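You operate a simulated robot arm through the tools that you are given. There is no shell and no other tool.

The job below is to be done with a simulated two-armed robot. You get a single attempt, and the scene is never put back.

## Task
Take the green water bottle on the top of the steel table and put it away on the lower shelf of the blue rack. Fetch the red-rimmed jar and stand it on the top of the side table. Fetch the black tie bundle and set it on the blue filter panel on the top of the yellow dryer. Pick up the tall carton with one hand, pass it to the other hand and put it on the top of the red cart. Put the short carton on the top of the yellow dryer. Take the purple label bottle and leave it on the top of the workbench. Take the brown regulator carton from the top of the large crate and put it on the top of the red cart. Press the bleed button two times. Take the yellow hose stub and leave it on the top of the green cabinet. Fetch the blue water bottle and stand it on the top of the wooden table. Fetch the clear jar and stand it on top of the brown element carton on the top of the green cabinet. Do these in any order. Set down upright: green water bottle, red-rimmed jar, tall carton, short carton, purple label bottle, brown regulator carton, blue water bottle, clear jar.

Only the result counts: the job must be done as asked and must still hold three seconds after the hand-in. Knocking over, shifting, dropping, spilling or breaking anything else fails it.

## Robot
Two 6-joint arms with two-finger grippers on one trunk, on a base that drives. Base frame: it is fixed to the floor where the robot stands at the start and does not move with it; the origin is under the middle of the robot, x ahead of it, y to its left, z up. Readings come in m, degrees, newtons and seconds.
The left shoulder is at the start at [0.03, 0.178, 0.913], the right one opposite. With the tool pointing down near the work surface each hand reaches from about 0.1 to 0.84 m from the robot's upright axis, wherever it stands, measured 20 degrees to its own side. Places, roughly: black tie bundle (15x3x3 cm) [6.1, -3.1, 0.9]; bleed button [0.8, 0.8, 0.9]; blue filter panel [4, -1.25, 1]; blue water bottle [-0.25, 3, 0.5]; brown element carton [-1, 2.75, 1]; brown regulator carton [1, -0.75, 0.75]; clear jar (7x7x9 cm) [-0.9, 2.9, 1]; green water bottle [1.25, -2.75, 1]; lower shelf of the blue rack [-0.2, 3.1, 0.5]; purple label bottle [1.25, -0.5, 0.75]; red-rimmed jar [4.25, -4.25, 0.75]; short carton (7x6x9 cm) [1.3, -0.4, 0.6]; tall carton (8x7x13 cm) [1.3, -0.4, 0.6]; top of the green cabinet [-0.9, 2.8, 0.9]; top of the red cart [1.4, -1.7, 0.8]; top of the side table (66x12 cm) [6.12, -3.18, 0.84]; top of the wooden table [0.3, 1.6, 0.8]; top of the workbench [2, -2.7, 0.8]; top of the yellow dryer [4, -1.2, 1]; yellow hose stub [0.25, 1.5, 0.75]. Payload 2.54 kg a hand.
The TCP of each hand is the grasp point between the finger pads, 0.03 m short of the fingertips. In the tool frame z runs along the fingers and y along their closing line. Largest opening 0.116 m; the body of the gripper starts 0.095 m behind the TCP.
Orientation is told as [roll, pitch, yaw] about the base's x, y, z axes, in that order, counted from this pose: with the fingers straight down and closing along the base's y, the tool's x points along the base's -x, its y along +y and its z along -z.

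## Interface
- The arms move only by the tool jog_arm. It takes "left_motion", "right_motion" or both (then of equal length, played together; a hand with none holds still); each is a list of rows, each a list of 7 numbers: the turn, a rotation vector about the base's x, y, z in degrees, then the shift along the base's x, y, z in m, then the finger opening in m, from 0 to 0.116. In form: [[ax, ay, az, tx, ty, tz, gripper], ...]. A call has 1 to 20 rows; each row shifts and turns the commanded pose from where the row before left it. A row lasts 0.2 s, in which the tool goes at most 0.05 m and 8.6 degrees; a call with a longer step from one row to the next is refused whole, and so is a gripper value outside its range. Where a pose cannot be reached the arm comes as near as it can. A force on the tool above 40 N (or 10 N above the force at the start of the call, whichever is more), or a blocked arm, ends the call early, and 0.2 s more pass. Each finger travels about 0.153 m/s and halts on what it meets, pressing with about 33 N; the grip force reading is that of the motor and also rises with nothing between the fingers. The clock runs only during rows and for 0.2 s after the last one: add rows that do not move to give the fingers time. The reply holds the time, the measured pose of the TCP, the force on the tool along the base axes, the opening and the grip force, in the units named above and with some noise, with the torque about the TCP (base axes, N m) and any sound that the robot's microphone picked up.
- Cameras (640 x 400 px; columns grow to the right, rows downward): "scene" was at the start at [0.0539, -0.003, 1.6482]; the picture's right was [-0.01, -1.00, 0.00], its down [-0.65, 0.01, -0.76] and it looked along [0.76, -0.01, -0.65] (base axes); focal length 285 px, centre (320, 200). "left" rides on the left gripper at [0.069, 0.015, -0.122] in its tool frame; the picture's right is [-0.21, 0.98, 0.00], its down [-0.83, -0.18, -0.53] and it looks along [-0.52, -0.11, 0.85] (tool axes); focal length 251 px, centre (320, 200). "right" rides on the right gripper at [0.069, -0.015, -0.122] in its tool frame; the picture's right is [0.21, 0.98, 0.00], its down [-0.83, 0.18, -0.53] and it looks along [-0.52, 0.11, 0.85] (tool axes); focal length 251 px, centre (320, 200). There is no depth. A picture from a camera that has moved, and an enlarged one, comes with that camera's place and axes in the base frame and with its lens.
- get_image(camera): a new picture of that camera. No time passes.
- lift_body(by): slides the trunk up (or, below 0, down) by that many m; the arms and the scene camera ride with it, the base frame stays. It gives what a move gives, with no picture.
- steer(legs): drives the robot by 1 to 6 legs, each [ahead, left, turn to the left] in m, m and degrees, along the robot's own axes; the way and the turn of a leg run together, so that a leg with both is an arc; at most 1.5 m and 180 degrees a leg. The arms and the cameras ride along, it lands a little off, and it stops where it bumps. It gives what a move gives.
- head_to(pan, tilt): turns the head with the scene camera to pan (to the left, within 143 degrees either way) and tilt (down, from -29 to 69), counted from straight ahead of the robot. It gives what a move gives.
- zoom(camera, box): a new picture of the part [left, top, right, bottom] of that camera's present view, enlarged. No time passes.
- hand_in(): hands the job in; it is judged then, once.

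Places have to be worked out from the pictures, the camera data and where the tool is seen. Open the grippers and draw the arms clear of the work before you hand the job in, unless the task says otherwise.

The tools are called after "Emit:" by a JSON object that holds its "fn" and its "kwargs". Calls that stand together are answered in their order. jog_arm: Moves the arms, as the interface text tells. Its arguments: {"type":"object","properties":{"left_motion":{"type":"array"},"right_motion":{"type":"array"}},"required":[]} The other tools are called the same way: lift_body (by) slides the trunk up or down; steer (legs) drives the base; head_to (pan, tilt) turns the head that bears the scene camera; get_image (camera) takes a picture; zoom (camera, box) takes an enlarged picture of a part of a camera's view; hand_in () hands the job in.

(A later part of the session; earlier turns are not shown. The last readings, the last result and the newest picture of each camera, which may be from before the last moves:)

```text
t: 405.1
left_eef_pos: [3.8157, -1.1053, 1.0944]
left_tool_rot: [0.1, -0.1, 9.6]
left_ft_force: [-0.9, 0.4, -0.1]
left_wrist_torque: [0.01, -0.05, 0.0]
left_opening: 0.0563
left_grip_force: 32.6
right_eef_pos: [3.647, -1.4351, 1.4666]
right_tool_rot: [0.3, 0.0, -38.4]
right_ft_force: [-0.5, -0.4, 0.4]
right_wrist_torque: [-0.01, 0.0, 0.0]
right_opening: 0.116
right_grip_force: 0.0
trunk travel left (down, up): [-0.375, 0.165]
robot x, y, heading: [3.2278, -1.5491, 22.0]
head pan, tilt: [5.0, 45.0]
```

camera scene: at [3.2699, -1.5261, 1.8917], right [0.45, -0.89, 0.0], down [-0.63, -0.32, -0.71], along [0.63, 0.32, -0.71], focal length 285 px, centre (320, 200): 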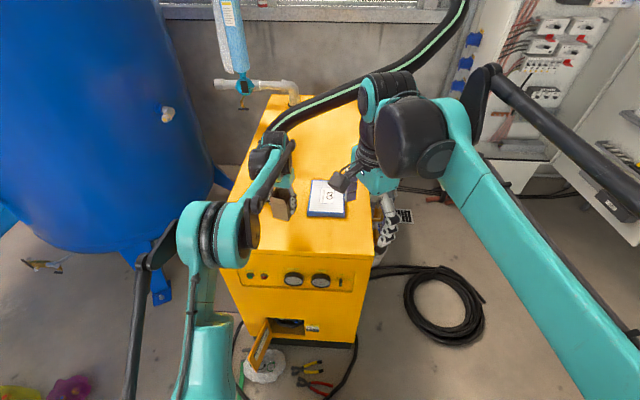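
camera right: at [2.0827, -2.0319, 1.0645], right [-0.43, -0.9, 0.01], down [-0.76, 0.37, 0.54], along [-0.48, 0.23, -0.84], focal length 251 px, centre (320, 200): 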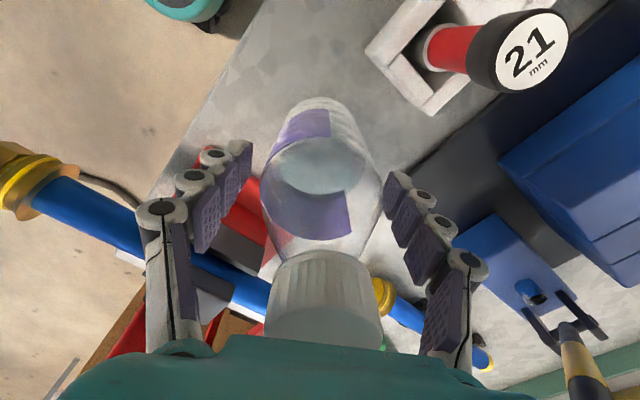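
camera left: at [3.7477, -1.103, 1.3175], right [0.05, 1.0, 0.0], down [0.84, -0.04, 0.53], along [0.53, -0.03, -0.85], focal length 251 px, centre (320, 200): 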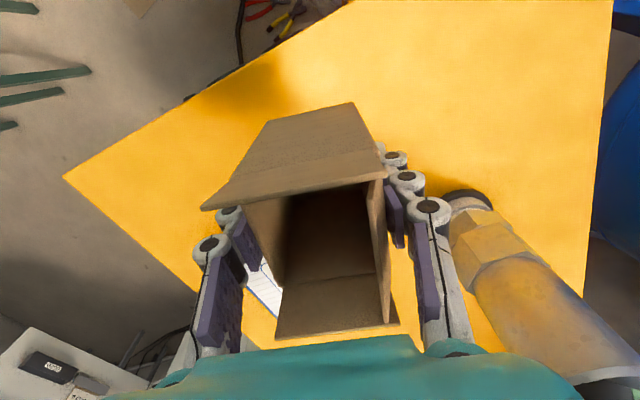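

Emit:
{"fn": "jog_arm", "kwargs": {"left_motion": [[0, 0, 0, 0, 0, -0.003, 0.045], [0, 0, 0, 0, 0, -0.003, 0.045], [0, 0, 0, 0, 0, -0.003, 0.045], [0, 0, 0, 0, 0, -0.003, 0.045]]}}

Emit:
{"fn": "zoom", "kwargs": {"camera": "scene", "box": [240, 170, 340, 250]}}

```text
t: 406.1
left_eef_pos: [3.8153, -1.1057, 1.0829]
left_tool_rot: [0.0, -0.1, 9.7]
left_ft_force: [-0.1, -0.8, -1.1]
left_wrist_torque: [0.01, 0.04, 0.03]
left_opening: 0.0564
left_grip_force: 33.1
right_eef_pos: [3.6461, -1.4349, 1.468]
right_tool_rot: [0.2, 0.0, -38.3]
right_ft_force: [-0.1, 0.7, 0.9]
right_wrist_torque: [0.0, -0.02, -0.01]
right_opening: 0.116
right_grip_force: 0.0
trunk travel left (down, up): [-0.375, 0.165]
robot x, y, heading: [3.2269, -1.5498, 22.0]
head pan, tilt: [5.0, 45.0]
```

```text
5.00 times, centred on (290, 210) of scene
camera zoom: at [3.2701, -1.5258, 1.8917], right [0.45, -0.89, 0.0], down [-0.63, -0.32, -0.71], along [0.63, 0.32, -0.71], focal length 1423 px, centre (470, 150)
```

zoom: 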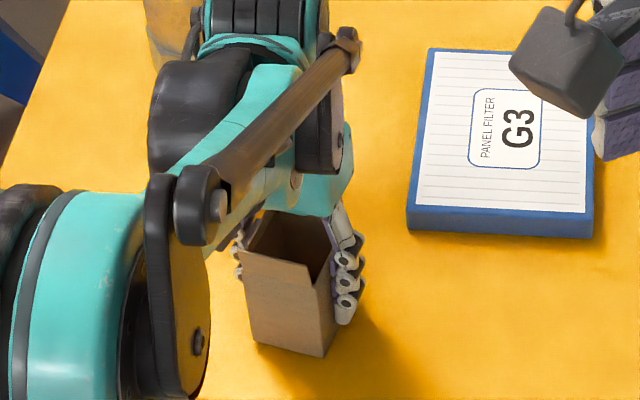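

Emit:
{"fn": "jog_arm", "kwargs": {"left_motion": [[0, 0, 0, 0, 0, -0.004, 0.045], [0, 0, 0, 0, 0, -0.004, 0.045], [0, 0, 0, 0, 0, -0.003, 0.045]]}}

```text
t: 406.9
left_eef_pos: [3.8143, -1.1051, 1.0736]
left_tool_rot: [0.1, -0.2, 9.6]
left_ft_force: [4.9, 5.7, 27.9]
left_wrist_torque: [0.12, -0.07, -0.02]
left_opening: 0.0564
left_grip_force: 32.9
right_eef_pos: [3.6455, -1.4354, 1.4682]
right_tool_rot: [0.4, -0.2, -38.3]
right_ft_force: [-0.6, 0.5, 1.0]
right_wrist_torque: [0.02, -0.06, -0.02]
right_opening: 0.1163
right_grip_force: 0.0
trunk travel left (down, up): [-0.375, 0.165]
robot x, y, heading: [3.228, -1.547, 22.1]
head pan, tilt: [5.0, 45.0]
```

Contact (28 N): dryer top about 1.02. I relieve 2 mm and open gently.

Emit:
{"fn": "jog_arm", "kwargs": {"left_motion": [[0, 0, 0, 0, 0, 0.002, 0.045], [0, 0, 0, 0, 0, 0, 0.057], [0, 0, 0, 0, 0, 0, 0.06], [0, 0, 0, 0, 0, 0, 0.07], [0, 0, 0, 0, 0, 0, 0.085], [0, 0, 0, 0, 0, 0, 0.085]]}}

Emit:
{"fn": "zoom", "kwargs": {"camera": "scene", "box": [240, 170, 340, 250]}}

Emit:
{"fn": "get_image", "kwargs": {"camera": "left"}}

```text
t: 408.3
left_eef_pos: [3.815, -1.106, 1.0722]
left_tool_rot: [-0.1, 0.0, 9.6]
left_ft_force: [-0.9, 0.5, 0.5]
left_wrist_torque: [-0.02, 0.05, 0.01]
left_opening: 0.0852
left_grip_force: 0.1
right_eef_pos: [3.6467, -1.4346, 1.4678]
right_tool_rot: [0.4, 0.0, -38.4]
right_ft_force: [-0.1, 0.1, 0.6]
right_wrist_torque: [0.02, -0.02, 0.03]
right_opening: 0.1158
right_grip_force: 0.1
trunk travel left (down, up): [-0.375, 0.165]
robot x, y, heading: [3.2265, -1.5485, 22.0]
head pan, tilt: [5.0, 45.0]
```

```text
5.00 times, centred on (290, 210) of scene
camera zoom: at [3.2702, -1.5258, 1.8917], right [0.45, -0.89, 0.0], down [-0.63, -0.32, -0.71], along [0.63, 0.32, -0.71], focal length 1423 px, centre (470, 150)
```

zoom: 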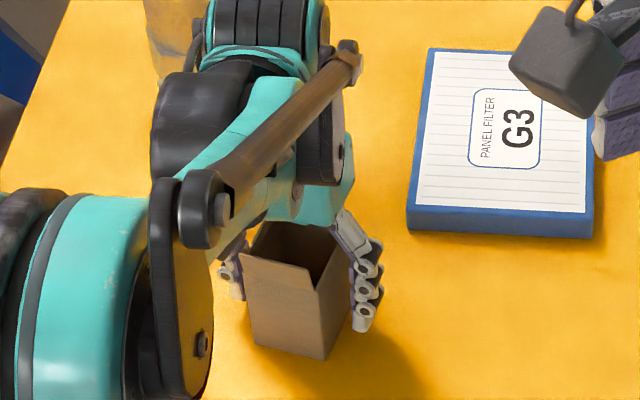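

```text
taken
camera left: at [3.7467, -1.1036, 1.1962], right [0.05, 1.0, 0.0], down [0.84, -0.04, 0.53], along [0.53, -0.03, -0.85], focal length 251 px, centre (320, 200)
```

left: 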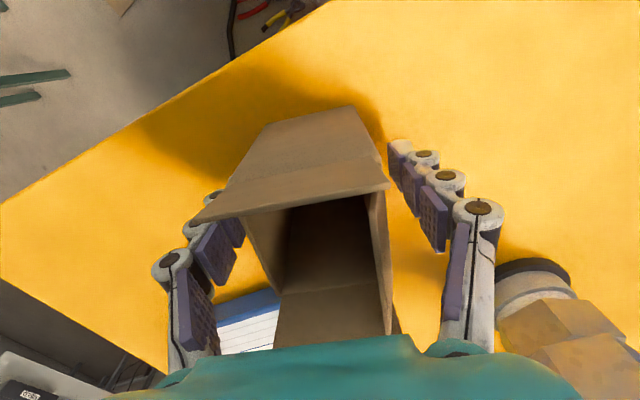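

The short carton stands on the dryer. I lift the left hand straight up and retract.

Emit:
{"fn": "jog_arm", "kwargs": {"left_motion": [[0, 0, 0, 0, 0, 0.02, 0.085], [0, 0, 0, 0, 0, 0.04, 0.085], [0, 0, 0, 0, 0, 0.045, 0.085], [0, 0, 0, 0, 0, 0.045, 0.085], [0, 0, 0, 0, 0, 0.045, 0.085], [0, 0, 0, 0, 0, 0.045, 0.1], [0, 0, 0, -0.04, -0.0165, 0.01, 0.116], [0, 0, 0, -0.04, -0.0165, 0, 0.116], [0, 0, 0, -0.04, -0.0165, 0, 0.116], [0, 0, 0, -0.04, -0.0165, 0, 0.116], [0, 0, 0, -0.04, -0.0165, 0, 0.116], [0, 0, 0, -0.04, -0.0165, 0, 0.116]]}}

Emit:
{"fn": "get_image", "kwargs": {"camera": "scene"}}

Emit:
{"fn": "zoom", "kwargs": {"camera": "scene", "box": [200, 140, 400, 300]}}

```text
t: 410.9
left_eef_pos: [3.5731, -1.2067, 1.3251]
left_tool_rot: [0.1, -0.1, 9.5]
left_ft_force: [-0.6, -0.6, 1.0]
left_wrist_torque: [0.01, -0.04, 0.02]
left_opening: 0.116
left_grip_force: 0.0
right_eef_pos: [3.6441, -1.4355, 1.4676]
right_tool_rot: [0.4, -0.1, -38.5]
right_ft_force: [-0.8, -0.3, 1.0]
right_wrist_torque: [0.04, -0.08, -0.02]
right_opening: 0.1159
right_grip_force: 0.1
trunk travel left (down, up): [-0.375, 0.165]
robot x, y, heading: [3.2226, -1.5501, 21.9]
head pan, tilt: [5.0, 45.0]
```

```text
taken
camera scene: at [3.2665, -1.5275, 1.8918], right [0.45, -0.89, 0.0], down [-0.63, -0.32, -0.71], along [0.63, 0.32, -0.71], focal length 285 px, centre (320, 200)
```

scene: 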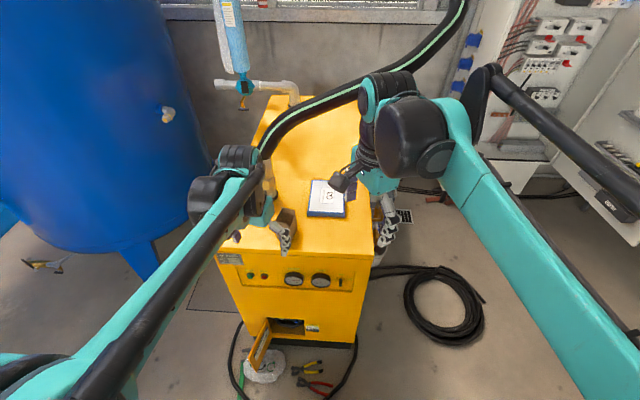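

```text
2.50 times, centred on (300, 220) of scene
camera zoom: at [3.2665, -1.5275, 1.8918], right [0.45, -0.89, 0.0], down [-0.63, -0.32, -0.71], along [0.63, 0.32, -0.71], focal length 712 px, centre (370, 150)
```

zoom: 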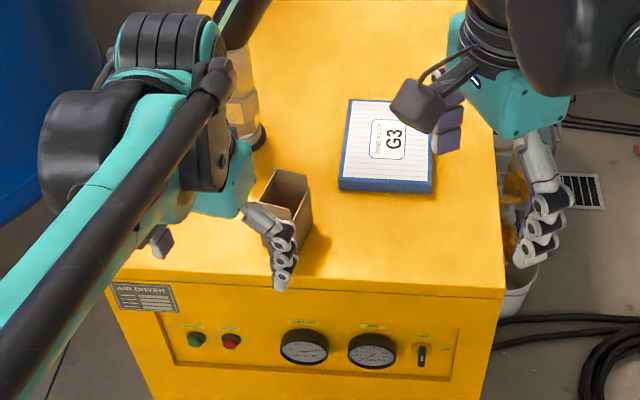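

The short carton is done. Next: the red-rimmed jar by the far wall. I back off, turn toward it and survey.

Emit:
{"fn": "steer", "kwargs": {"legs": [[-0.4, 0, 0], [0, 0, -70]]}}

Emit:
{"fn": "head_to", "kwargs": {"pan": 0, "tilt": 25}}

Emit:
{"fn": "get_image", "kwargs": {"camera": "scene"}}

Emit:
{"fn": "zoom", "kwargs": {"camera": "scene", "box": [160, 60, 420, 220]}}

```text
t: 416.4
left_eef_pos: [3.2984, -1.9111, 1.3229]
left_tool_rot: [0.1, 0.0, -60.1]
left_ft_force: [-0.1, 0.3, 0.2]
left_wrist_torque: [0.02, -0.01, -0.02]
left_opening: 0.116
left_grip_force: 0.0
right_eef_pos: [3.1073, -2.0567, 1.4679]
right_tool_rot: [0.3, 0.0, -108.3]
right_ft_force: [0.0, -0.2, 0.5]
right_wrist_torque: [-0.01, -0.01, 0.05]
right_opening: 0.1159
right_grip_force: 0.1
trunk travel left (down, up): [-0.375, 0.165]
robot x, y, heading: [2.8536, -1.6996, -47.7]
head pan, tilt: [5.0, 45.0]
```

```text
t: 417.3
left_eef_pos: [3.2979, -1.9102, 1.3229]
left_tool_rot: [0.0, 0.0, -60.1]
left_ft_force: [0.7, -0.2, -0.3]
left_wrist_torque: [-0.02, 0.03, 0.0]
left_opening: 0.1159
left_grip_force: 0.0
right_eef_pos: [3.1064, -2.0553, 1.4678]
right_tool_rot: [0.3, 0.0, -108.2]
right_ft_force: [0.7, 1.1, -0.2]
right_wrist_torque: [0.01, -0.03, 0.02]
right_opening: 0.116
right_grip_force: 0.0
trunk travel left (down, up): [-0.375, 0.165]
robot x, y, heading: [2.854, -1.6994, -47.7]
head pan, tilt: [0.0, 25.0]
```

```text
taken
camera scene: at [2.895, -1.7484, 1.9222], right [-0.74, -0.67, 0.0], down [-0.28, 0.31, -0.91], along [0.61, -0.67, -0.42], focal length 285 px, centre (320, 200)
```

scene: 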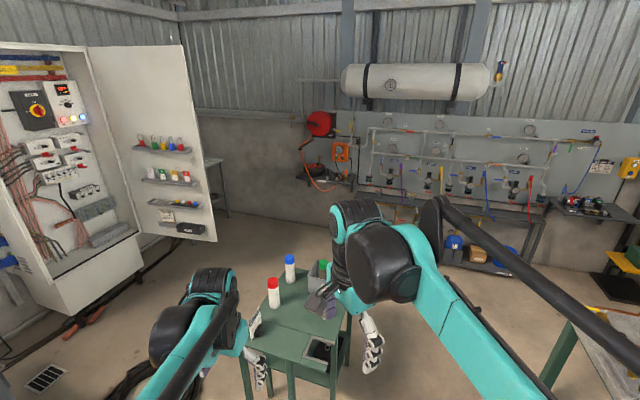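

```text
2.46 times, centred on (290, 140) of scene
camera zoom: at [2.895, -1.7484, 1.9222], right [-0.74, -0.67, 0.0], down [-0.28, 0.31, -0.91], along [0.61, -0.67, -0.42], focal length 700 px, centre (394, 348)
```

zoom: 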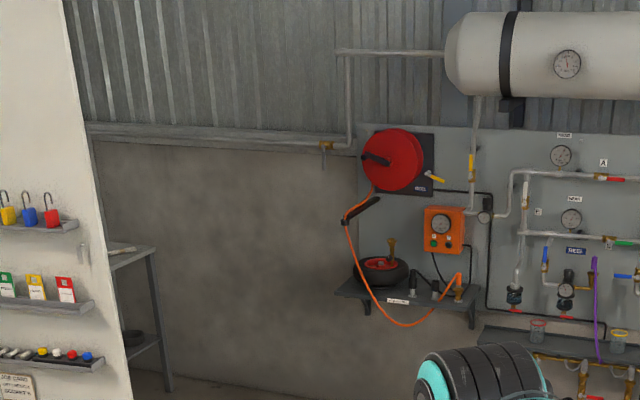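

The red-rimmed jar stands on a wall bench beyond the green stand; the side table is behind the white door. I drive down the aisle between workbench and green stand toward the jar.

Emit:
{"fn": "steer", "kwargs": {"legs": [[0, 0, -20.3], [0, -0.27, 0], [1.3, 0, 0], [0.5, 0, 0]]}}

Emit:
{"fn": "head_to", "kwargs": {"pan": 20, "tilt": 30}}

Emit:
{"fn": "get_image", "kwargs": {"camera": "scene"}}

Emit:
{"fn": "zoom", "kwargs": {"camera": "scene", "box": [200, 80, 440, 240]}}

```text
t: 429.0
left_eef_pos: [3.6274, -3.8248, 1.3242]
left_tool_rot: [0.0, -0.1, -80.4]
left_ft_force: [-0.9, 0.3, 0.6]
left_wrist_torque: [0.0, -0.02, 0.0]
left_opening: 0.1161
left_grip_force: 0.1
right_eef_pos: [3.3966, -3.8982, 1.4673]
right_tool_rot: [0.3, 0.0, -128.4]
right_ft_force: [1.0, 0.3, 0.4]
right_wrist_torque: [0.0, 0.0, -0.02]
right_opening: 0.1161
right_grip_force: 0.2
trunk travel left (down, up): [-0.375, 0.165]
robot x, y, heading: [3.2837, -3.4765, -67.8]
head pan, tilt: [0.0, 25.0]
```

```text
t: 429.8
left_eef_pos: [3.6265, -3.8272, 1.3231]
left_tool_rot: [0.0, 0.0, -80.2]
left_ft_force: [-0.1, 0.5, 0.7]
left_wrist_torque: [-0.01, 0.02, -0.02]
left_opening: 0.1162
left_grip_force: 0.1
right_eef_pos: [3.3969, -3.8979, 1.4679]
right_tool_rot: [0.3, 0.0, -128.4]
right_ft_force: [0.1, -0.7, -0.6]
right_wrist_torque: [0.0, -0.02, 0.02]
right_opening: 0.1161
right_grip_force: 0.0
trunk travel left (down, up): [-0.375, 0.165]
robot x, y, heading: [3.2826, -3.4795, -68.1]
head pan, tilt: [20.0, 30.0]
```

```text
taken
camera scene: at [3.3305, -3.5181, 1.9143], right [-0.74, -0.67, 0.0], down [-0.33, 0.37, -0.87], along [0.58, -0.64, -0.5], focal length 285 px, centre (320, 200)
```

scene: 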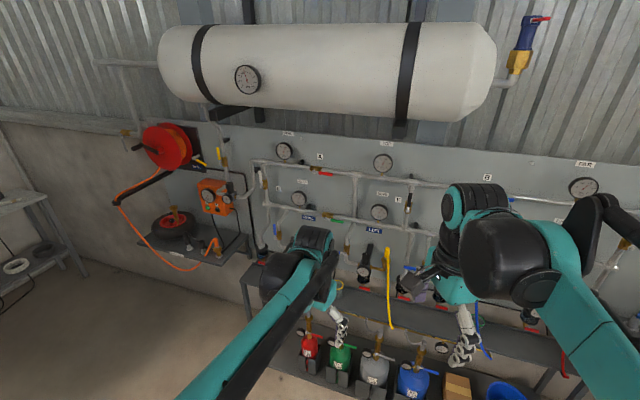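

```text
2.50 times, centred on (320, 160) of scene
camera zoom: at [3.3305, -3.5181, 1.9143], right [-0.74, -0.67, 0.0], down [-0.33, 0.37, -0.87], along [0.58, -0.64, -0.5], focal length 712 px, centre (320, 300)
```

zoom: 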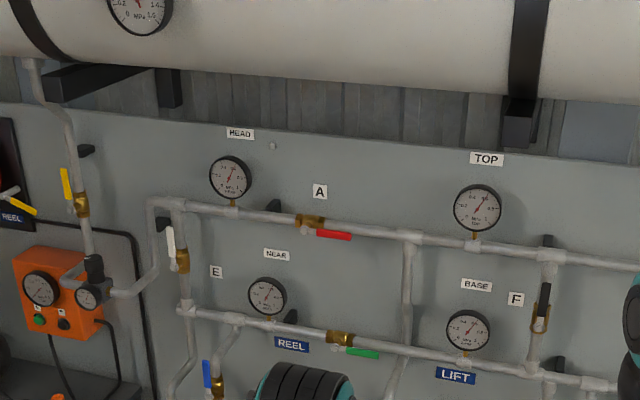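

The arms hide the jar ledge. I pull both hands back toward the body and look again.

Emit:
{"fn": "jog_arm", "kwargs": {"left_motion": [[0, 0, 0, -0.01, 0.04, 0, 0.116], [0, 0, 0, -0.01, 0.04, 0, 0.116], [0, 0, 0, -0.01, 0.04, 0, 0.116], [0, 0, 0, 0.0, 0.04, 0, 0.116], [0, 0, 0, 0.02, 0.02, 0, 0.116]], "right_motion": [[0, 0, 8, -0.03, 0.03, -0.02, 0.116], [0, 0, 8, -0.03, 0.03, -0.02, 0.116], [0, 0, 8, -0.03, 0.03, -0.02, 0.116], [0, 0, 8, -0.03, 0.02, -0.02, 0.116], [0, 0, 8, -0.03, 0.02, -0.02, 0.116]]}}

Emit:
{"fn": "head_to", "kwargs": {"pan": 20, "tilt": 40}}

Emit:
{"fn": "get_image", "kwargs": {"camera": "scene"}}

```text
t: 431.0
left_eef_pos: [3.6163, -3.6446, 1.3248]
left_tool_rot: [0.0, -0.1, -80.3]
left_ft_force: [-0.1, 0.0, 0.2]
left_wrist_torque: [0.01, -0.03, 0.02]
left_opening: 0.1159
left_grip_force: 0.0
right_eef_pos: [3.2471, -3.7664, 1.3686]
right_tool_rot: [0.3, -0.1, -88.3]
right_ft_force: [0.3, -1.1, 0.1]
right_wrist_torque: [0.01, 0.03, 0.01]
right_opening: 0.1159
right_grip_force: 0.1
trunk travel left (down, up): [-0.375, 0.165]
robot x, y, heading: [3.2793, -3.4772, -67.8]
head pan, tilt: [20.0, 30.0]
```

```text
t: 431.7
left_eef_pos: [3.6174, -3.6457, 1.3249]
left_tool_rot: [-0.1, 0.1, -80.3]
left_ft_force: [-0.2, 0.5, -0.8]
left_wrist_torque: [-0.02, 0.01, -0.01]
left_opening: 0.1161
left_grip_force: 0.2
right_eef_pos: [3.248, -3.7669, 1.3677]
right_tool_rot: [0.3, -0.1, -88.4]
right_ft_force: [-0.8, -0.2, 0.3]
right_wrist_torque: [-0.02, -0.01, 0.01]
right_opening: 0.116
right_grip_force: 0.1
trunk travel left (down, up): [-0.375, 0.165]
robot x, y, heading: [3.2842, -3.4792, -67.8]
head pan, tilt: [20.0, 40.0]
```

```text
taken
camera scene: at [3.3273, -3.5146, 1.899], right [-0.74, -0.67, 0.0], down [-0.43, 0.48, -0.77], along [0.51, -0.57, -0.64], focal length 285 px, centre (320, 200)
```

scene: 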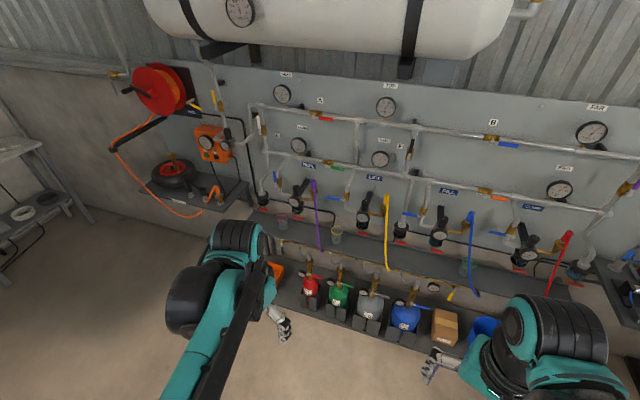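

Emit:
{"fn": "zoom", "kwargs": {"camera": "scene", "box": [240, 180, 360, 260]}}

Emit:
{"fn": "zoom", "kwargs": {"camera": "scene", "box": [0, 120, 140, 300]}}

Emit:
{"fn": "zoom", "kwargs": {"camera": "scene", "box": [320, 180, 520, 300]}}

```text
5.00 times, centred on (300, 220) of scene
camera zoom: at [3.3273, -3.5146, 1.899], right [-0.74, -0.67, 0.0], down [-0.43, 0.48, -0.77], along [0.51, -0.57, -0.64], focal length 1423 px, centre (420, 100)
```

zoom: 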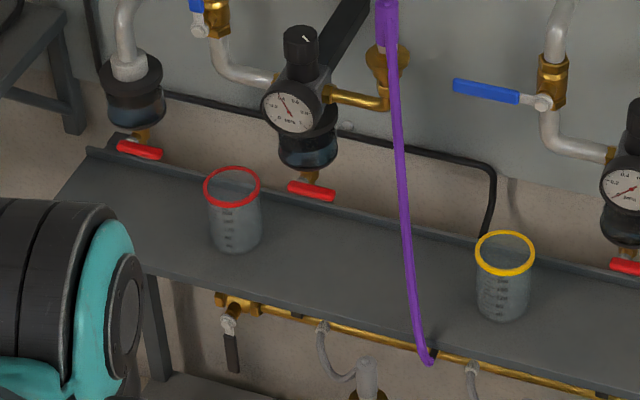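

```text
2.22 times, centred on (70, 210) of scene
camera zoom: at [3.3273, -3.5146, 1.899], right [-0.74, -0.67, 0.0], down [-0.43, 0.48, -0.77], along [0.51, -0.57, -0.64], focal length 632 px, centre (876, 178)
```

zoom: 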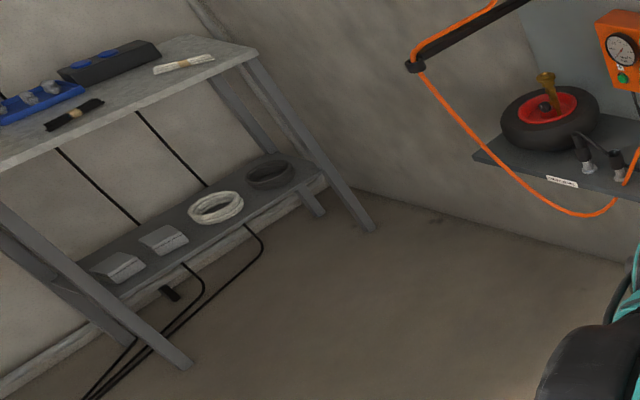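

```text
3.20 times, centred on (420, 240) of scene
camera zoom: at [3.3273, -3.5146, 1.899], right [-0.74, -0.67, 0.0], down [-0.43, 0.48, -0.77], along [0.51, -0.57, -0.64], focal length 911 px, centre (0, 72)
```

zoom: 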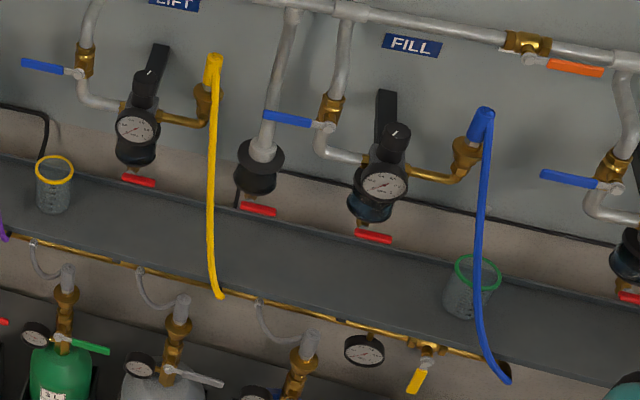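

The red-rimmed jar is at about (4.36,-4.30) on a ledge at z about 0.6; the black tie bundle lies on the side table's front strip. I lower the trunk and drive to face the jar, with it 0.2 m to the right.

Emit:
{"fn": "lift_body", "kwargs": {"by": -0.35}}

Emit:
{"fn": "steer", "kwargs": {"legs": [[0, 0.88, 0], [0.2, 0, 0]]}}

Emit:
{"fn": "head_to", "kwargs": {"pan": -10, "tilt": 45}}

Emit:
{"fn": "get_image", "kwargs": {"camera": "scene"}}

Emit:
{"fn": "zoom", "kwargs": {"camera": "scene", "box": [230, 130, 390, 250]}}

```text
t: 435.2
left_eef_pos: [3.6172, -3.6451, 0.9744]
left_tool_rot: [0.0, 0.0, -80.3]
left_ft_force: [-0.1, 0.4, 0.6]
left_wrist_torque: [-0.04, -0.02, -0.02]
left_opening: 0.116
left_grip_force: 0.0
right_eef_pos: [3.2479, -3.767, 1.0176]
right_tool_rot: [0.2, 0.0, -88.3]
right_ft_force: [0.3, -0.1, -0.1]
right_wrist_torque: [-0.02, -0.02, 0.02]
right_opening: 0.1161
right_grip_force: 0.0
trunk travel left (down, up): [-0.025, 0.515]
robot x, y, heading: [3.2825, -3.4759, -68.3]
head pan, tilt: [20.0, 40.0]
```

```text
t: 441.0
left_eef_pos: [4.5036, -3.505, 0.9741]
left_tool_rot: [0.0, 0.2, -80.3]
left_ft_force: [0.1, 0.0, 0.0]
left_wrist_torque: [0.02, 0.0, 0.01]
left_opening: 0.1162
left_grip_force: 0.0
right_eef_pos: [4.1338, -3.6256, 1.0157]
right_tool_rot: [0.3, -0.1, -88.4]
right_ft_force: [-0.5, -0.2, 0.2]
right_wrist_torque: [0.01, 0.02, 0.01]
right_opening: 0.1162
right_grip_force: 0.0
trunk travel left (down, up): [-0.025, 0.515]
robot x, y, heading: [4.1655, -3.3344, -68.0]
head pan, tilt: [20.0, 40.0]
```

```text
t: 441.9
left_eef_pos: [4.5023, -3.5032, 0.9737]
left_tool_rot: [-0.1, 0.0, -80.3]
left_ft_force: [0.3, 0.2, -0.6]
left_wrist_torque: [0.01, -0.03, 0.01]
left_opening: 0.1158
left_grip_force: 0.1
right_eef_pos: [4.1335, -3.6237, 1.018]
right_tool_rot: [0.4, -0.1, -88.4]
right_ft_force: [0.0, -0.4, 0.3]
right_wrist_torque: [-0.01, 0.01, -0.01]
right_opening: 0.1163
right_grip_force: 0.1
trunk travel left (down, up): [-0.025, 0.515]
robot x, y, heading: [4.169, -3.3337, -67.8]
head pan, tilt: [-10.0, 45.0]
```

```text
taken
camera scene: at [4.1728, -3.3883, 1.5417], right [-0.98, -0.21, 0.0], down [-0.15, 0.69, -0.71], along [0.15, -0.69, -0.71], focal length 285 px, centre (320, 200)
```

scene: 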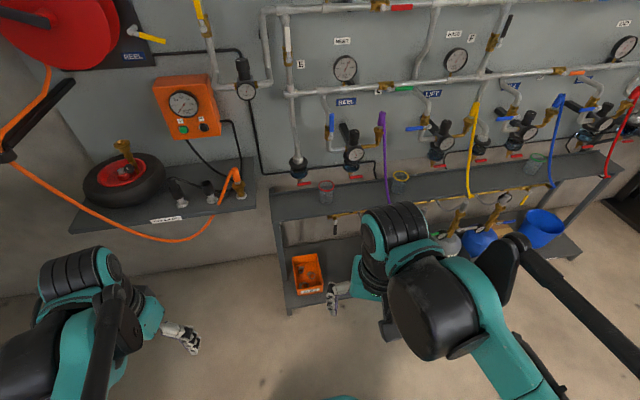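

```text
3.33 times, centred on (310, 190) of scene
camera zoom: at [4.1728, -3.3883, 1.5417], right [-0.98, -0.21, 0.0], down [-0.15, 0.69, -0.71], along [0.15, -0.69, -0.71], focal length 949 px, centre (353, 233)
```

zoom: 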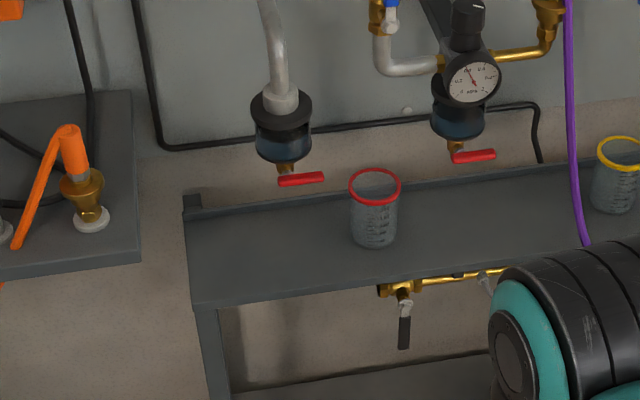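

Jar: (4.337,-4.288), ledge z about 0.632, jar 8 cm tall. I bring the right hand into the 55° forward tilt at 0.6 m ahead.

Emit:
{"fn": "jog_arm", "kwargs": {"right_motion": [[0, 0, 6.87, 0.0072, -0.0343, -0.0168, 0.09], [0, 0, 6.87, 0.0072, -0.0343, -0.0168, 0.09], [0, 0, 6.87, 0.0072, -0.0343, -0.0168, 0.09], [-7.275, -2.969, 0, 0.0072, -0.0343, -0.0168, 0.09], [-7.275, -2.969, 0, 0.0072, -0.0343, -0.0168, 0.09], [-7.275, -2.969, 0, 0.0072, -0.0343, -0.0168, 0.09], [-7.275, -2.969, 0, 0.0072, -0.0343, -0.0168, 0.09], [-7.275, -2.969, 0, 0.0072, -0.0343, -0.0168, 0.09], [-7.275, -2.969, 0, 0.0072, -0.0343, -0.0168, 0.09], [-7.275, -2.969, 0, 0.0072, -0.0343, -0.0168, 0.09], [0, 0, 0, 0, 0, 0, 0.09]]}}

Emit:
{"fn": "get_image", "kwargs": {"camera": "scene"}}

Emit:
{"fn": "get_image", "kwargs": {"camera": "right"}}

```text
t: 444.3
left_eef_pos: [4.5028, -3.5029, 0.9737]
left_tool_rot: [0.0, 0.0, -80.3]
left_ft_force: [-0.1, -0.6, 0.0]
left_wrist_torque: [0.0, -0.01, 0.01]
left_opening: 0.116
left_grip_force: 0.2
right_eef_pos: [4.2044, -3.9668, 0.8494]
right_tool_rot: [0.3, -55.2, -67.8]
right_ft_force: [0.0, 0.0, 0.4]
right_wrist_torque: [-0.01, 0.0, 0.01]
right_opening: 0.09
right_grip_force: 0.0
trunk travel left (down, up): [-0.025, 0.515]
robot x, y, heading: [4.1683, -3.3335, -68.0]
head pan, tilt: [-10.0, 45.0]
```

```text
taken
camera scene: at [4.1727, -3.3879, 1.5417], right [-0.98, -0.21, 0.0], down [-0.15, 0.69, -0.71], along [0.15, -0.69, -0.71], focal length 285 px, centre (320, 200)
```

scene: 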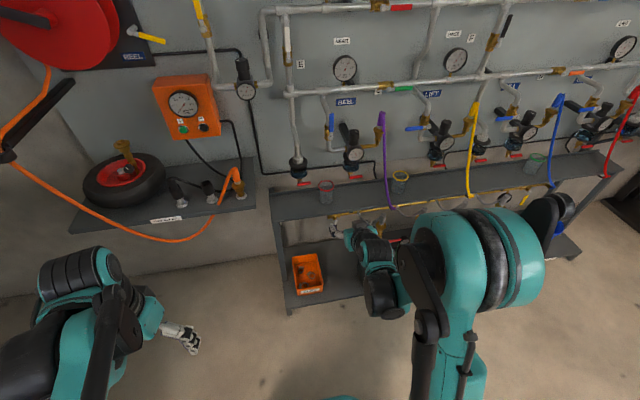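

```text
taken
camera right: at [4.1378, -3.8434, 0.8629], right [0.86, 0.49, -0.17], down [0.18, 0.04, 0.98], along [0.49, -0.87, -0.05], focal length 251 px, centre (320, 200)
```

right: 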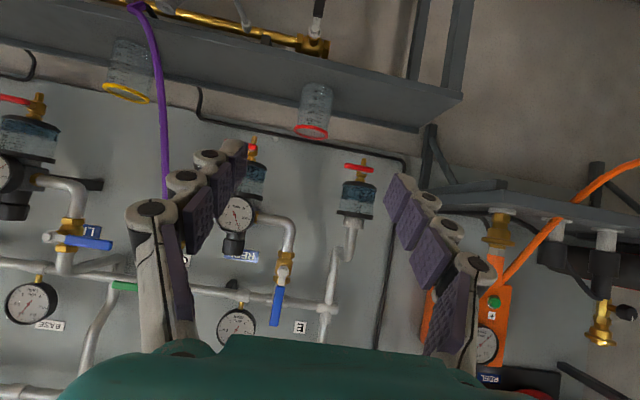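

The jar is about 0.33 m ahead of the hand, aligned laterally. I extend to 0.78 m and lower to jar mid-height, still 15 cm short of it.

Emit:
{"fn": "jog_arm", "kwargs": {"right_motion": [[0, 0, 0, 0.0135, -0.0334, -0.01, 0.09], [0, 0, 0, 0.0135, -0.0334, -0.01, 0.09], [0, 0, 0, 0.0135, -0.0334, -0.01, 0.09], [0, 0, 0, 0.0135, -0.0334, -0.01, 0.09], [0, 0, 0, 0.0135, -0.0334, -0.01, 0.09], [0, 0, 0, 0, 0, -0.04, 0.09], [0, 0, 0, 0, 0, -0.04, 0.09], [0, 0, 0, 0, 0, -0.04, 0.09], [0, 0, 0, 0, 0, 0, 0.09]]}}

Emit:
{"fn": "get_image", "kwargs": {"camera": "right"}}

Emit:
{"fn": "zoom", "kwargs": {"camera": "scene", "box": [230, 130, 390, 250]}}

```text
t: 446.3
left_eef_pos: [4.5017, -3.5029, 0.9738]
left_tool_rot: [0.0, 0.0, -80.3]
left_ft_force: [0.8, -0.6, 0.1]
left_wrist_torque: [0.0, -0.02, 0.0]
left_opening: 0.1157
left_grip_force: 0.0
right_eef_pos: [4.2727, -4.1343, 0.6789]
right_tool_rot: [0.3, -55.1, -67.7]
right_ft_force: [-0.2, -0.2, 0.5]
right_wrist_torque: [0.01, 0.02, 0.01]
right_opening: 0.0898
right_grip_force: 0.1
trunk travel left (down, up): [-0.025, 0.515]
robot x, y, heading: [4.1646, -3.3366, -68.1]
head pan, tilt: [-10.0, 45.0]
```

```text
taken
camera right: at [4.2049, -4.0115, 0.6918], right [0.86, 0.49, -0.17], down [0.18, 0.04, 0.98], along [0.49, -0.87, -0.06], focal length 251 px, centre (320, 200)
```

right: 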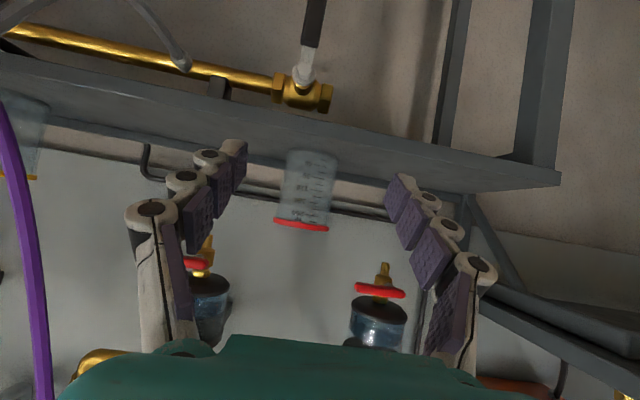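

```text
3.33 times, centred on (310, 190) of scene
camera zoom: at [4.1728, -3.3884, 1.5417], right [-0.98, -0.21, 0.0], down [-0.15, 0.69, -0.71], along [0.15, -0.69, -0.71], focal length 949 px, centre (353, 233)
```

zoom: 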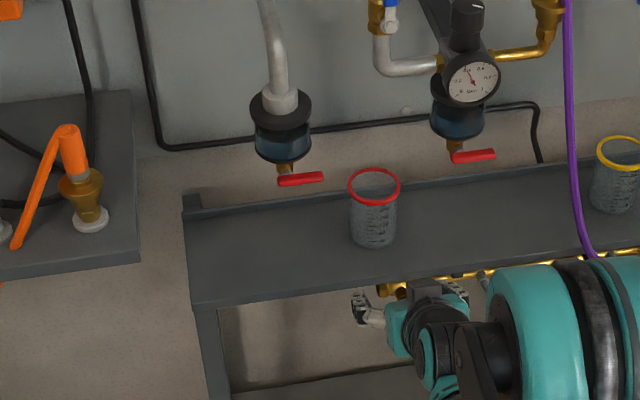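

The jar's base is at z about 0.622; it is about 15 cm ahead and laterally aligned. I lower 1 cm and drive forward 0.11 m.

Emit:
{"fn": "jog_arm", "kwargs": {"right_motion": [[0, 0, 0, 0, 0, -0.01, 0.09], [0, 0, 0, 0, 0, 0, 0.09]]}}

Emit:
{"fn": "steer", "kwargs": {"legs": [[0.11, 0, 0]]}}

Emit:
{"fn": "get_image", "kwargs": {"camera": "right"}}

Emit:
{"fn": "zoom", "kwargs": {"camera": "scene", "box": [230, 130, 390, 250]}}

```text
t: 446.9
left_eef_pos: [4.5032, -3.5031, 0.974]
left_tool_rot: [0.0, 0.1, -80.3]
left_ft_force: [0.2, 0.5, 0.1]
left_wrist_torque: [-0.01, -0.03, -0.03]
left_opening: 0.1158
left_grip_force: 0.0
right_eef_pos: [4.2706, -4.1342, 0.6698]
right_tool_rot: [0.2, -55.1, -67.7]
right_ft_force: [0.1, 0.3, -0.7]
right_wrist_torque: [-0.01, 0.03, -0.01]
right_opening: 0.0899
right_grip_force: 0.0
trunk travel left (down, up): [-0.025, 0.515]
robot x, y, heading: [4.1634, -3.3358, -67.9]
head pan, tilt: [-10.0, 45.0]
```

```text
t: 448.1
left_eef_pos: [4.5439, -3.6063, 0.9735]
left_tool_rot: [0.0, 0.1, -80.2]
left_ft_force: [0.1, -0.7, 0.9]
left_wrist_torque: [0.01, 0.03, 0.0]
left_opening: 0.116
left_grip_force: 0.0
right_eef_pos: [4.3127, -4.2364, 0.6683]
right_tool_rot: [0.3, -55.0, -67.7]
right_ft_force: [-1.2, -0.5, -0.1]
right_wrist_torque: [0.0, 0.0, -0.02]
right_opening: 0.0901
right_grip_force: 0.1
trunk travel left (down, up): [-0.025, 0.515]
robot x, y, heading: [4.2048, -3.4391, -67.8]
head pan, tilt: [-10.0, 45.0]
```

```text
taken
camera right: at [4.2464, -4.1132, 0.6814], right [0.86, 0.49, -0.17], down [0.18, 0.03, 0.98], along [0.49, -0.87, -0.06], focal length 251 px, centre (320, 200)
```

right: 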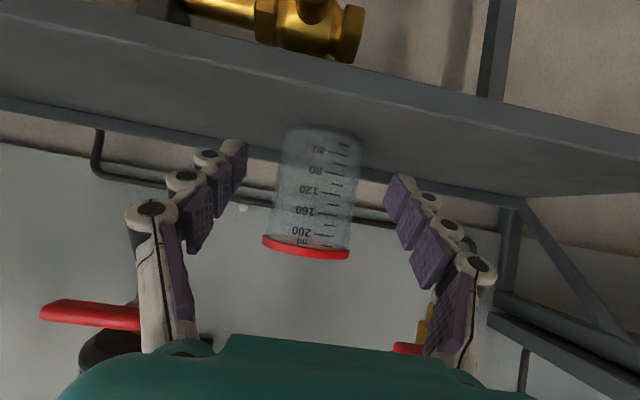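

```text
3.33 times, centred on (310, 190) of scene
camera zoom: at [4.2144, -3.4913, 1.5416], right [-0.98, -0.21, 0.0], down [-0.15, 0.69, -0.71], along [0.15, -0.69, -0.71], focal length 949 px, centre (353, 233)
```

zoom: 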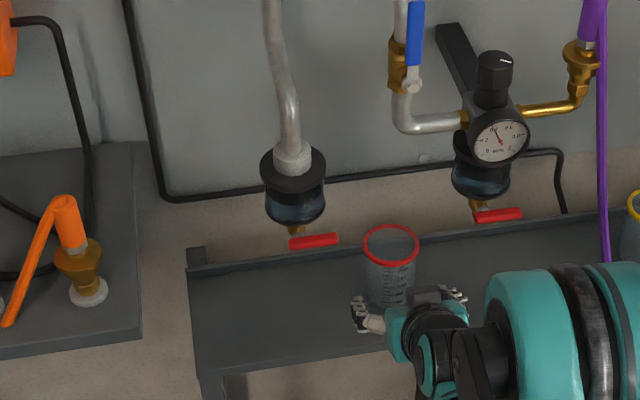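

The jar is about 4.8 cm ahead. I advance the arm by that and close gently.

Emit:
{"fn": "jog_arm", "kwargs": {"right_motion": [[0, 0, 0, 0.009, -0.0222, 0, 0.09], [0, 0, 0, 0.009, -0.0222, 0, 0.09], [0, 0, 0, 0, 0, 0, 0.09]]}}

Emit:
{"fn": "get_image", "kwargs": {"camera": "right"}}

Emit:
{"fn": "zoom", "kwargs": {"camera": "scene", "box": [230, 130, 390, 250]}}

```text
t: 448.9
left_eef_pos: [4.5433, -3.6043, 0.9739]
left_tool_rot: [0.1, 0.0, -80.4]
left_ft_force: [0.1, 0.6, 0.3]
left_wrist_torque: [-0.02, -0.03, 0.0]
left_opening: 0.116
left_grip_force: 0.0
right_eef_pos: [4.3295, -4.282, 0.6687]
right_tool_rot: [0.2, -55.2, -67.7]
right_ft_force: [0.8, 0.8, -0.7]
right_wrist_torque: [0.0, 0.02, -0.02]
right_opening: 0.0901
right_grip_force: 0.0
trunk travel left (down, up): [-0.025, 0.515]
robot x, y, heading: [4.2067, -3.4366, -68.2]
head pan, tilt: [-10.0, 45.0]
```

```text
taken
camera right: at [4.2638, -4.158, 0.6825], right [0.86, 0.49, -0.17], down [0.18, 0.04, 0.98], along [0.49, -0.87, -0.06], focal length 251 px, centre (320, 200)
```

right: 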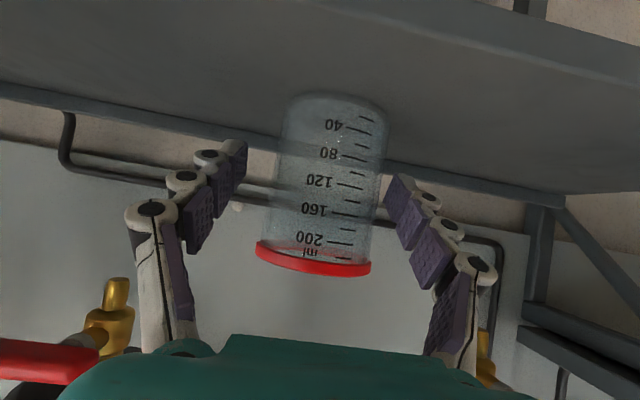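

```text
3.33 times, centred on (310, 190) of scene
camera zoom: at [4.2139, -3.4897, 1.5417], right [-0.98, -0.21, 0.0], down [-0.15, 0.69, -0.71], along [0.15, -0.69, -0.71], focal length 949 px, centre (353, 233)
```

zoom: 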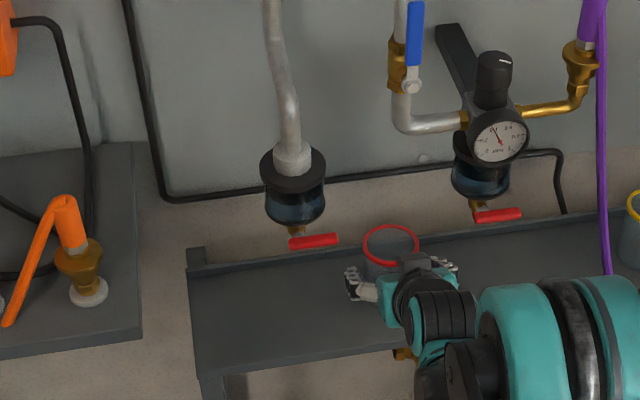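

The jar is at the grasp point. I close the fingers.

Emit:
{"fn": "jog_arm", "kwargs": {"right_motion": [[0, 0, 0, 0, 0, 0, 0.08], [0, 0, 0, 0, 0, 0, 0.07], [0, 0, 0, 0, 0, 0, 0.062], [0, 0, 0, 0, 0, 0, 0.05], [0, 0, 0, 0, 0, 0, 0.05]]}}

Emit:
{"fn": "jog_arm", "kwargs": {"right_motion": [[0, 0, 0, 0, 0, 0.01, 0.05], [0, 0, 0, 0, 0, 0.015, 0.05], [0, 0, 0, 0, 0, 0, 0.05]]}}

Emit:
{"fn": "get_image", "kwargs": {"camera": "right"}}

Emit:
{"fn": "zoom", "kwargs": {"camera": "scene", "box": [230, 130, 390, 250]}}

```text
t: 450.1
left_eef_pos: [4.544, -3.6046, 0.9746]
left_tool_rot: [0.0, -0.1, -80.2]
left_ft_force: [0.0, 0.0, 0.3]
left_wrist_torque: [0.02, 0.03, -0.02]
left_opening: 0.1161
left_grip_force: 0.1
right_eef_pos: [4.3306, -4.2816, 0.6689]
right_tool_rot: [0.3, -55.0, -67.7]
right_ft_force: [0.6, 1.1, 0.7]
right_wrist_torque: [0.01, -0.04, 0.01]
right_opening: 0.0649
right_grip_force: 33.3
trunk travel left (down, up): [-0.025, 0.515]
robot x, y, heading: [4.2072, -3.4327, -67.9]
head pan, tilt: [-10.0, 45.0]
```

```text
t: 450.9
left_eef_pos: [4.5438, -3.6055, 0.9754]
left_tool_rot: [0.0, 0.0, -80.3]
left_ft_force: [-0.6, 0.1, 0.4]
left_wrist_torque: [0.0, 0.01, 0.03]
left_opening: 0.1162
left_grip_force: 0.1
right_eef_pos: [4.3308, -4.2809, 0.6935]
right_tool_rot: [0.3, -55.1, -67.7]
right_ft_force: [0.7, -0.7, -1.0]
right_wrist_torque: [0.02, -0.01, -0.01]
right_opening: 0.0649
right_grip_force: 33.4
trunk travel left (down, up): [-0.025, 0.515]
robot x, y, heading: [4.2075, -3.4361, -68.1]
head pan, tilt: [-10.0, 45.0]
```

```text
taken
camera right: at [4.2643, -4.1574, 0.7075], right [0.86, 0.49, -0.17], down [0.18, 0.04, 0.98], along [0.49, -0.87, -0.06], focal length 251 px, centre (320, 200)
```

right: 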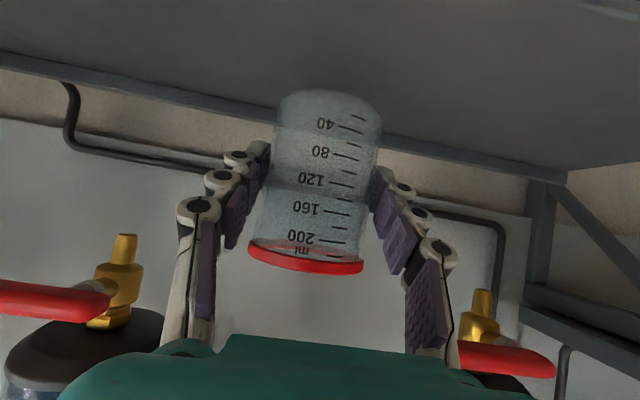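

```text
3.33 times, centred on (310, 190) of scene
camera zoom: at [4.2139, -3.4899, 1.5417], right [-0.98, -0.21, 0.0], down [-0.15, 0.69, -0.71], along [0.15, -0.69, -0.71], focal length 949 px, centre (353, 233)
```

zoom: 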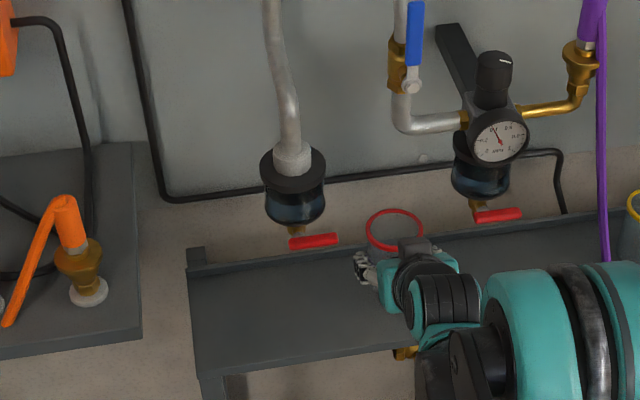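

The jar (65 mm) is lifted. I back the robot straight away from the wall.

Emit:
{"fn": "steer", "kwargs": {"legs": [[-0.3, 0, 0]]}}

Emit:
{"fn": "jog_arm", "kwargs": {"right_motion": [[0, 0, 0, -0.004, 0.01, 0.045, 0.05], [0, 0, 0, -0.004, 0.01, 0.045, 0.05], [0, 0, 0, -0.004, 0.01, 0.045, 0.05], [0, 0, 0, -0.0115, 0.0278, 0.035, 0.05], [0, 0, 0, -0.0115, 0.0278, 0.035, 0.05], [0, 0, 0, -0.0115, 0.0278, 0.035, 0.05], [0, 0, 0, -0.0115, 0.0278, 0.03, 0.05], [0, 0, 0, 0, 0, 0, 0.05]]}}

Emit:
{"fn": "head_to", "kwargs": {"pan": 60, "tilt": 30}}

Emit:
{"fn": "get_image", "kwargs": {"camera": "scene"}}

Emit:
{"fn": "get_image", "kwargs": {"camera": "right"}}

```text
t: 453.0
left_eef_pos: [4.4311, -3.3256, 0.975]
left_tool_rot: [-0.1, -0.1, -80.1]
left_ft_force: [-0.8, -0.2, -0.1]
left_wrist_torque: [0.0, -0.02, -0.04]
left_opening: 0.1156
left_grip_force: 0.1
right_eef_pos: [4.2189, -4.0007, 0.6937]
right_tool_rot: [0.3, -55.1, -67.6]
right_ft_force: [0.9, 0.5, -1.1]
right_wrist_torque: [-0.01, 0.0, 0.06]
right_opening: 0.065
right_grip_force: 33.3
trunk travel left (down, up): [-0.025, 0.515]
robot x, y, heading: [4.0952, -3.1552, -67.7]
head pan, tilt: [-10.0, 45.0]
```

```text
t: 454.8
left_eef_pos: [4.4303, -3.3266, 0.9748]
left_tool_rot: [0.0, 0.0, -80.3]
left_ft_force: [-0.6, -0.5, 0.1]
left_wrist_torque: [0.01, 0.0, -0.03]
left_opening: 0.1162
left_grip_force: 0.1
right_eef_pos: [4.1614, -3.8608, 0.9652]
right_tool_rot: [0.3, -55.1, -67.7]
right_ft_force: [-0.2, 0.3, -0.5]
right_wrist_torque: [0.01, -0.07, 0.02]
right_opening: 0.0646
right_grip_force: 33.0
trunk travel left (down, up): [-0.025, 0.515]
robot x, y, heading: [4.0927, -3.1544, -67.9]
head pan, tilt: [-10.0, 45.0]
```

```text
t: 456.2
left_eef_pos: [4.4309, -3.3258, 0.9736]
left_tool_rot: [0.0, 0.1, -80.3]
left_ft_force: [-0.7, -0.6, -0.1]
left_wrist_torque: [0.0, -0.03, 0.0]
left_opening: 0.1161
left_grip_force: 0.0
right_eef_pos: [4.1598, -3.861, 0.9663]
right_tool_rot: [0.3, -55.1, -67.6]
right_ft_force: [0.5, -0.5, -0.9]
right_wrist_torque: [0.0, 0.01, 0.0]
right_opening: 0.0648
right_grip_force: 32.9
trunk travel left (down, up): [-0.025, 0.515]
robot x, y, heading: [4.0991, -3.1613, -67.7]
head pan, tilt: [60.0, 30.0]
```

```text
taken
camera scene: at [4.1731, -3.1441, 1.5643], right [-0.14, -0.99, 0.0], down [-0.5, 0.07, -0.87], along [0.86, -0.12, -0.5], focal length 285 px, centre (320, 200)
```

scene: 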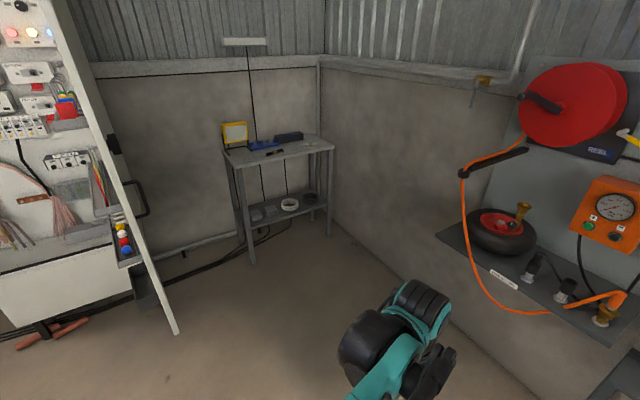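

```text
taken
camera right: at [4.0933, -3.7377, 0.9778], right [0.85, 0.49, -0.17], down [0.18, 0.04, 0.98], along [0.49, -0.87, -0.06], focal length 251 px, centre (320, 200)
```

right: 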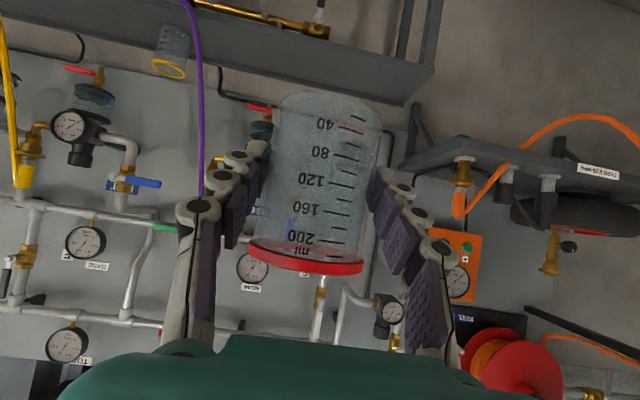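

The jar is held upright. The side table is ahead-left beyond the door edge; I zoom in on it.

Emit:
{"fn": "zoom", "kwargs": {"camera": "scene", "box": [210, 100, 350, 190]}}

```text
4.44 times, centred on (280, 145) of scene
camera zoom: at [4.1731, -3.1441, 1.5643], right [-0.14, -0.99, 0.0], down [-0.5, 0.07, -0.87], along [0.86, -0.12, -0.5], focal length 1265 px, centre (498, 444)
```

zoom: 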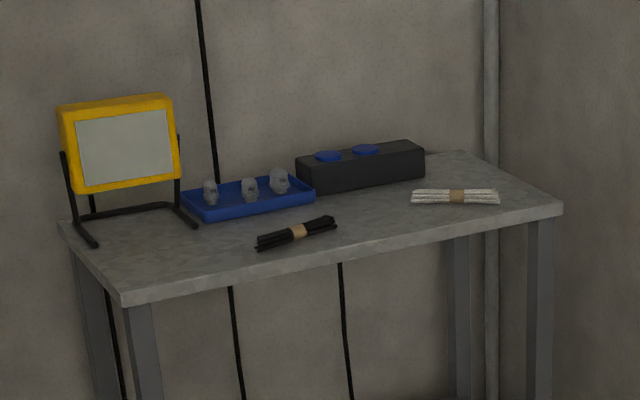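

The tie bundle lies at about (6.105,-3.085), 15 cm long, pointing about -54°. For the jar I choose (6.14,-3.285) on the free front strip. I turn left 90° and drive diagonally, clear of door edge and wheel shelf.

Emit:
{"fn": "steer", "kwargs": {"legs": [[0, 0, 90], [0.41, -0.285, 0], [0.45, -0.22, 0]]}}

Emit:
{"fn": "head_to", "kwargs": {"pan": 0, "tilt": 35}}

Emit:
{"fn": "get_image", "kwargs": {"camera": "scene"}}

```text
t: 465.5
left_eef_pos: [5.2462, -2.9624, 0.9742]
left_tool_rot: [0.0, 0.0, 10.2]
left_ft_force: [-0.5, 0.2, 0.6]
left_wrist_torque: [-0.01, 0.04, -0.01]
left_opening: 0.116
left_grip_force: 0.0
right_eef_pos: [5.7831, -3.2297, 0.9645]
right_tool_rot: [0.3, -55.0, 22.7]
right_ft_force: [0.8, -0.1, -0.7]
right_wrist_torque: [-0.01, 0.01, 0.0]
right_opening: 0.0649
right_grip_force: 33.1
trunk travel left (down, up): [-0.025, 0.515]
robot x, y, heading: [5.0793, -3.2983, 22.6]
head pan, tilt: [60.0, 30.0]
```

```text
t: 466.8
left_eef_pos: [5.246, -2.9627, 0.9741]
left_tool_rot: [0.0, 0.0, 10.1]
left_ft_force: [-0.2, -1.1, -0.7]
left_wrist_torque: [0.02, 0.01, 0.01]
left_opening: 0.116
left_grip_force: 0.1
right_eef_pos: [5.7819, -3.2298, 0.9633]
right_tool_rot: [0.3, -55.2, 22.7]
right_ft_force: [-0.5, -0.6, -0.8]
right_wrist_torque: [-0.01, -0.02, 0.02]
right_opening: 0.0647
right_grip_force: 32.7
trunk travel left (down, up): [-0.025, 0.515]
robot x, y, heading: [5.0806, -3.2983, 22.5]
head pan, tilt: [0.0, 35.0]
```

```text
taken
camera scene: at [5.1326, -3.2779, 1.5565], right [0.38, -0.92, 0.0], down [-0.53, -0.22, -0.82], along [0.76, 0.31, -0.57], focal length 285 px, centre (320, 200)
```

scene: 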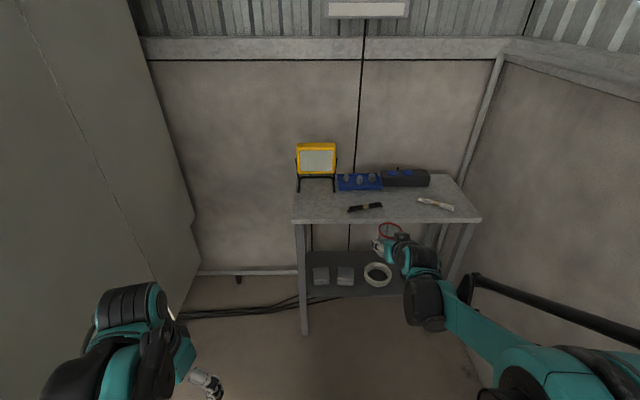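

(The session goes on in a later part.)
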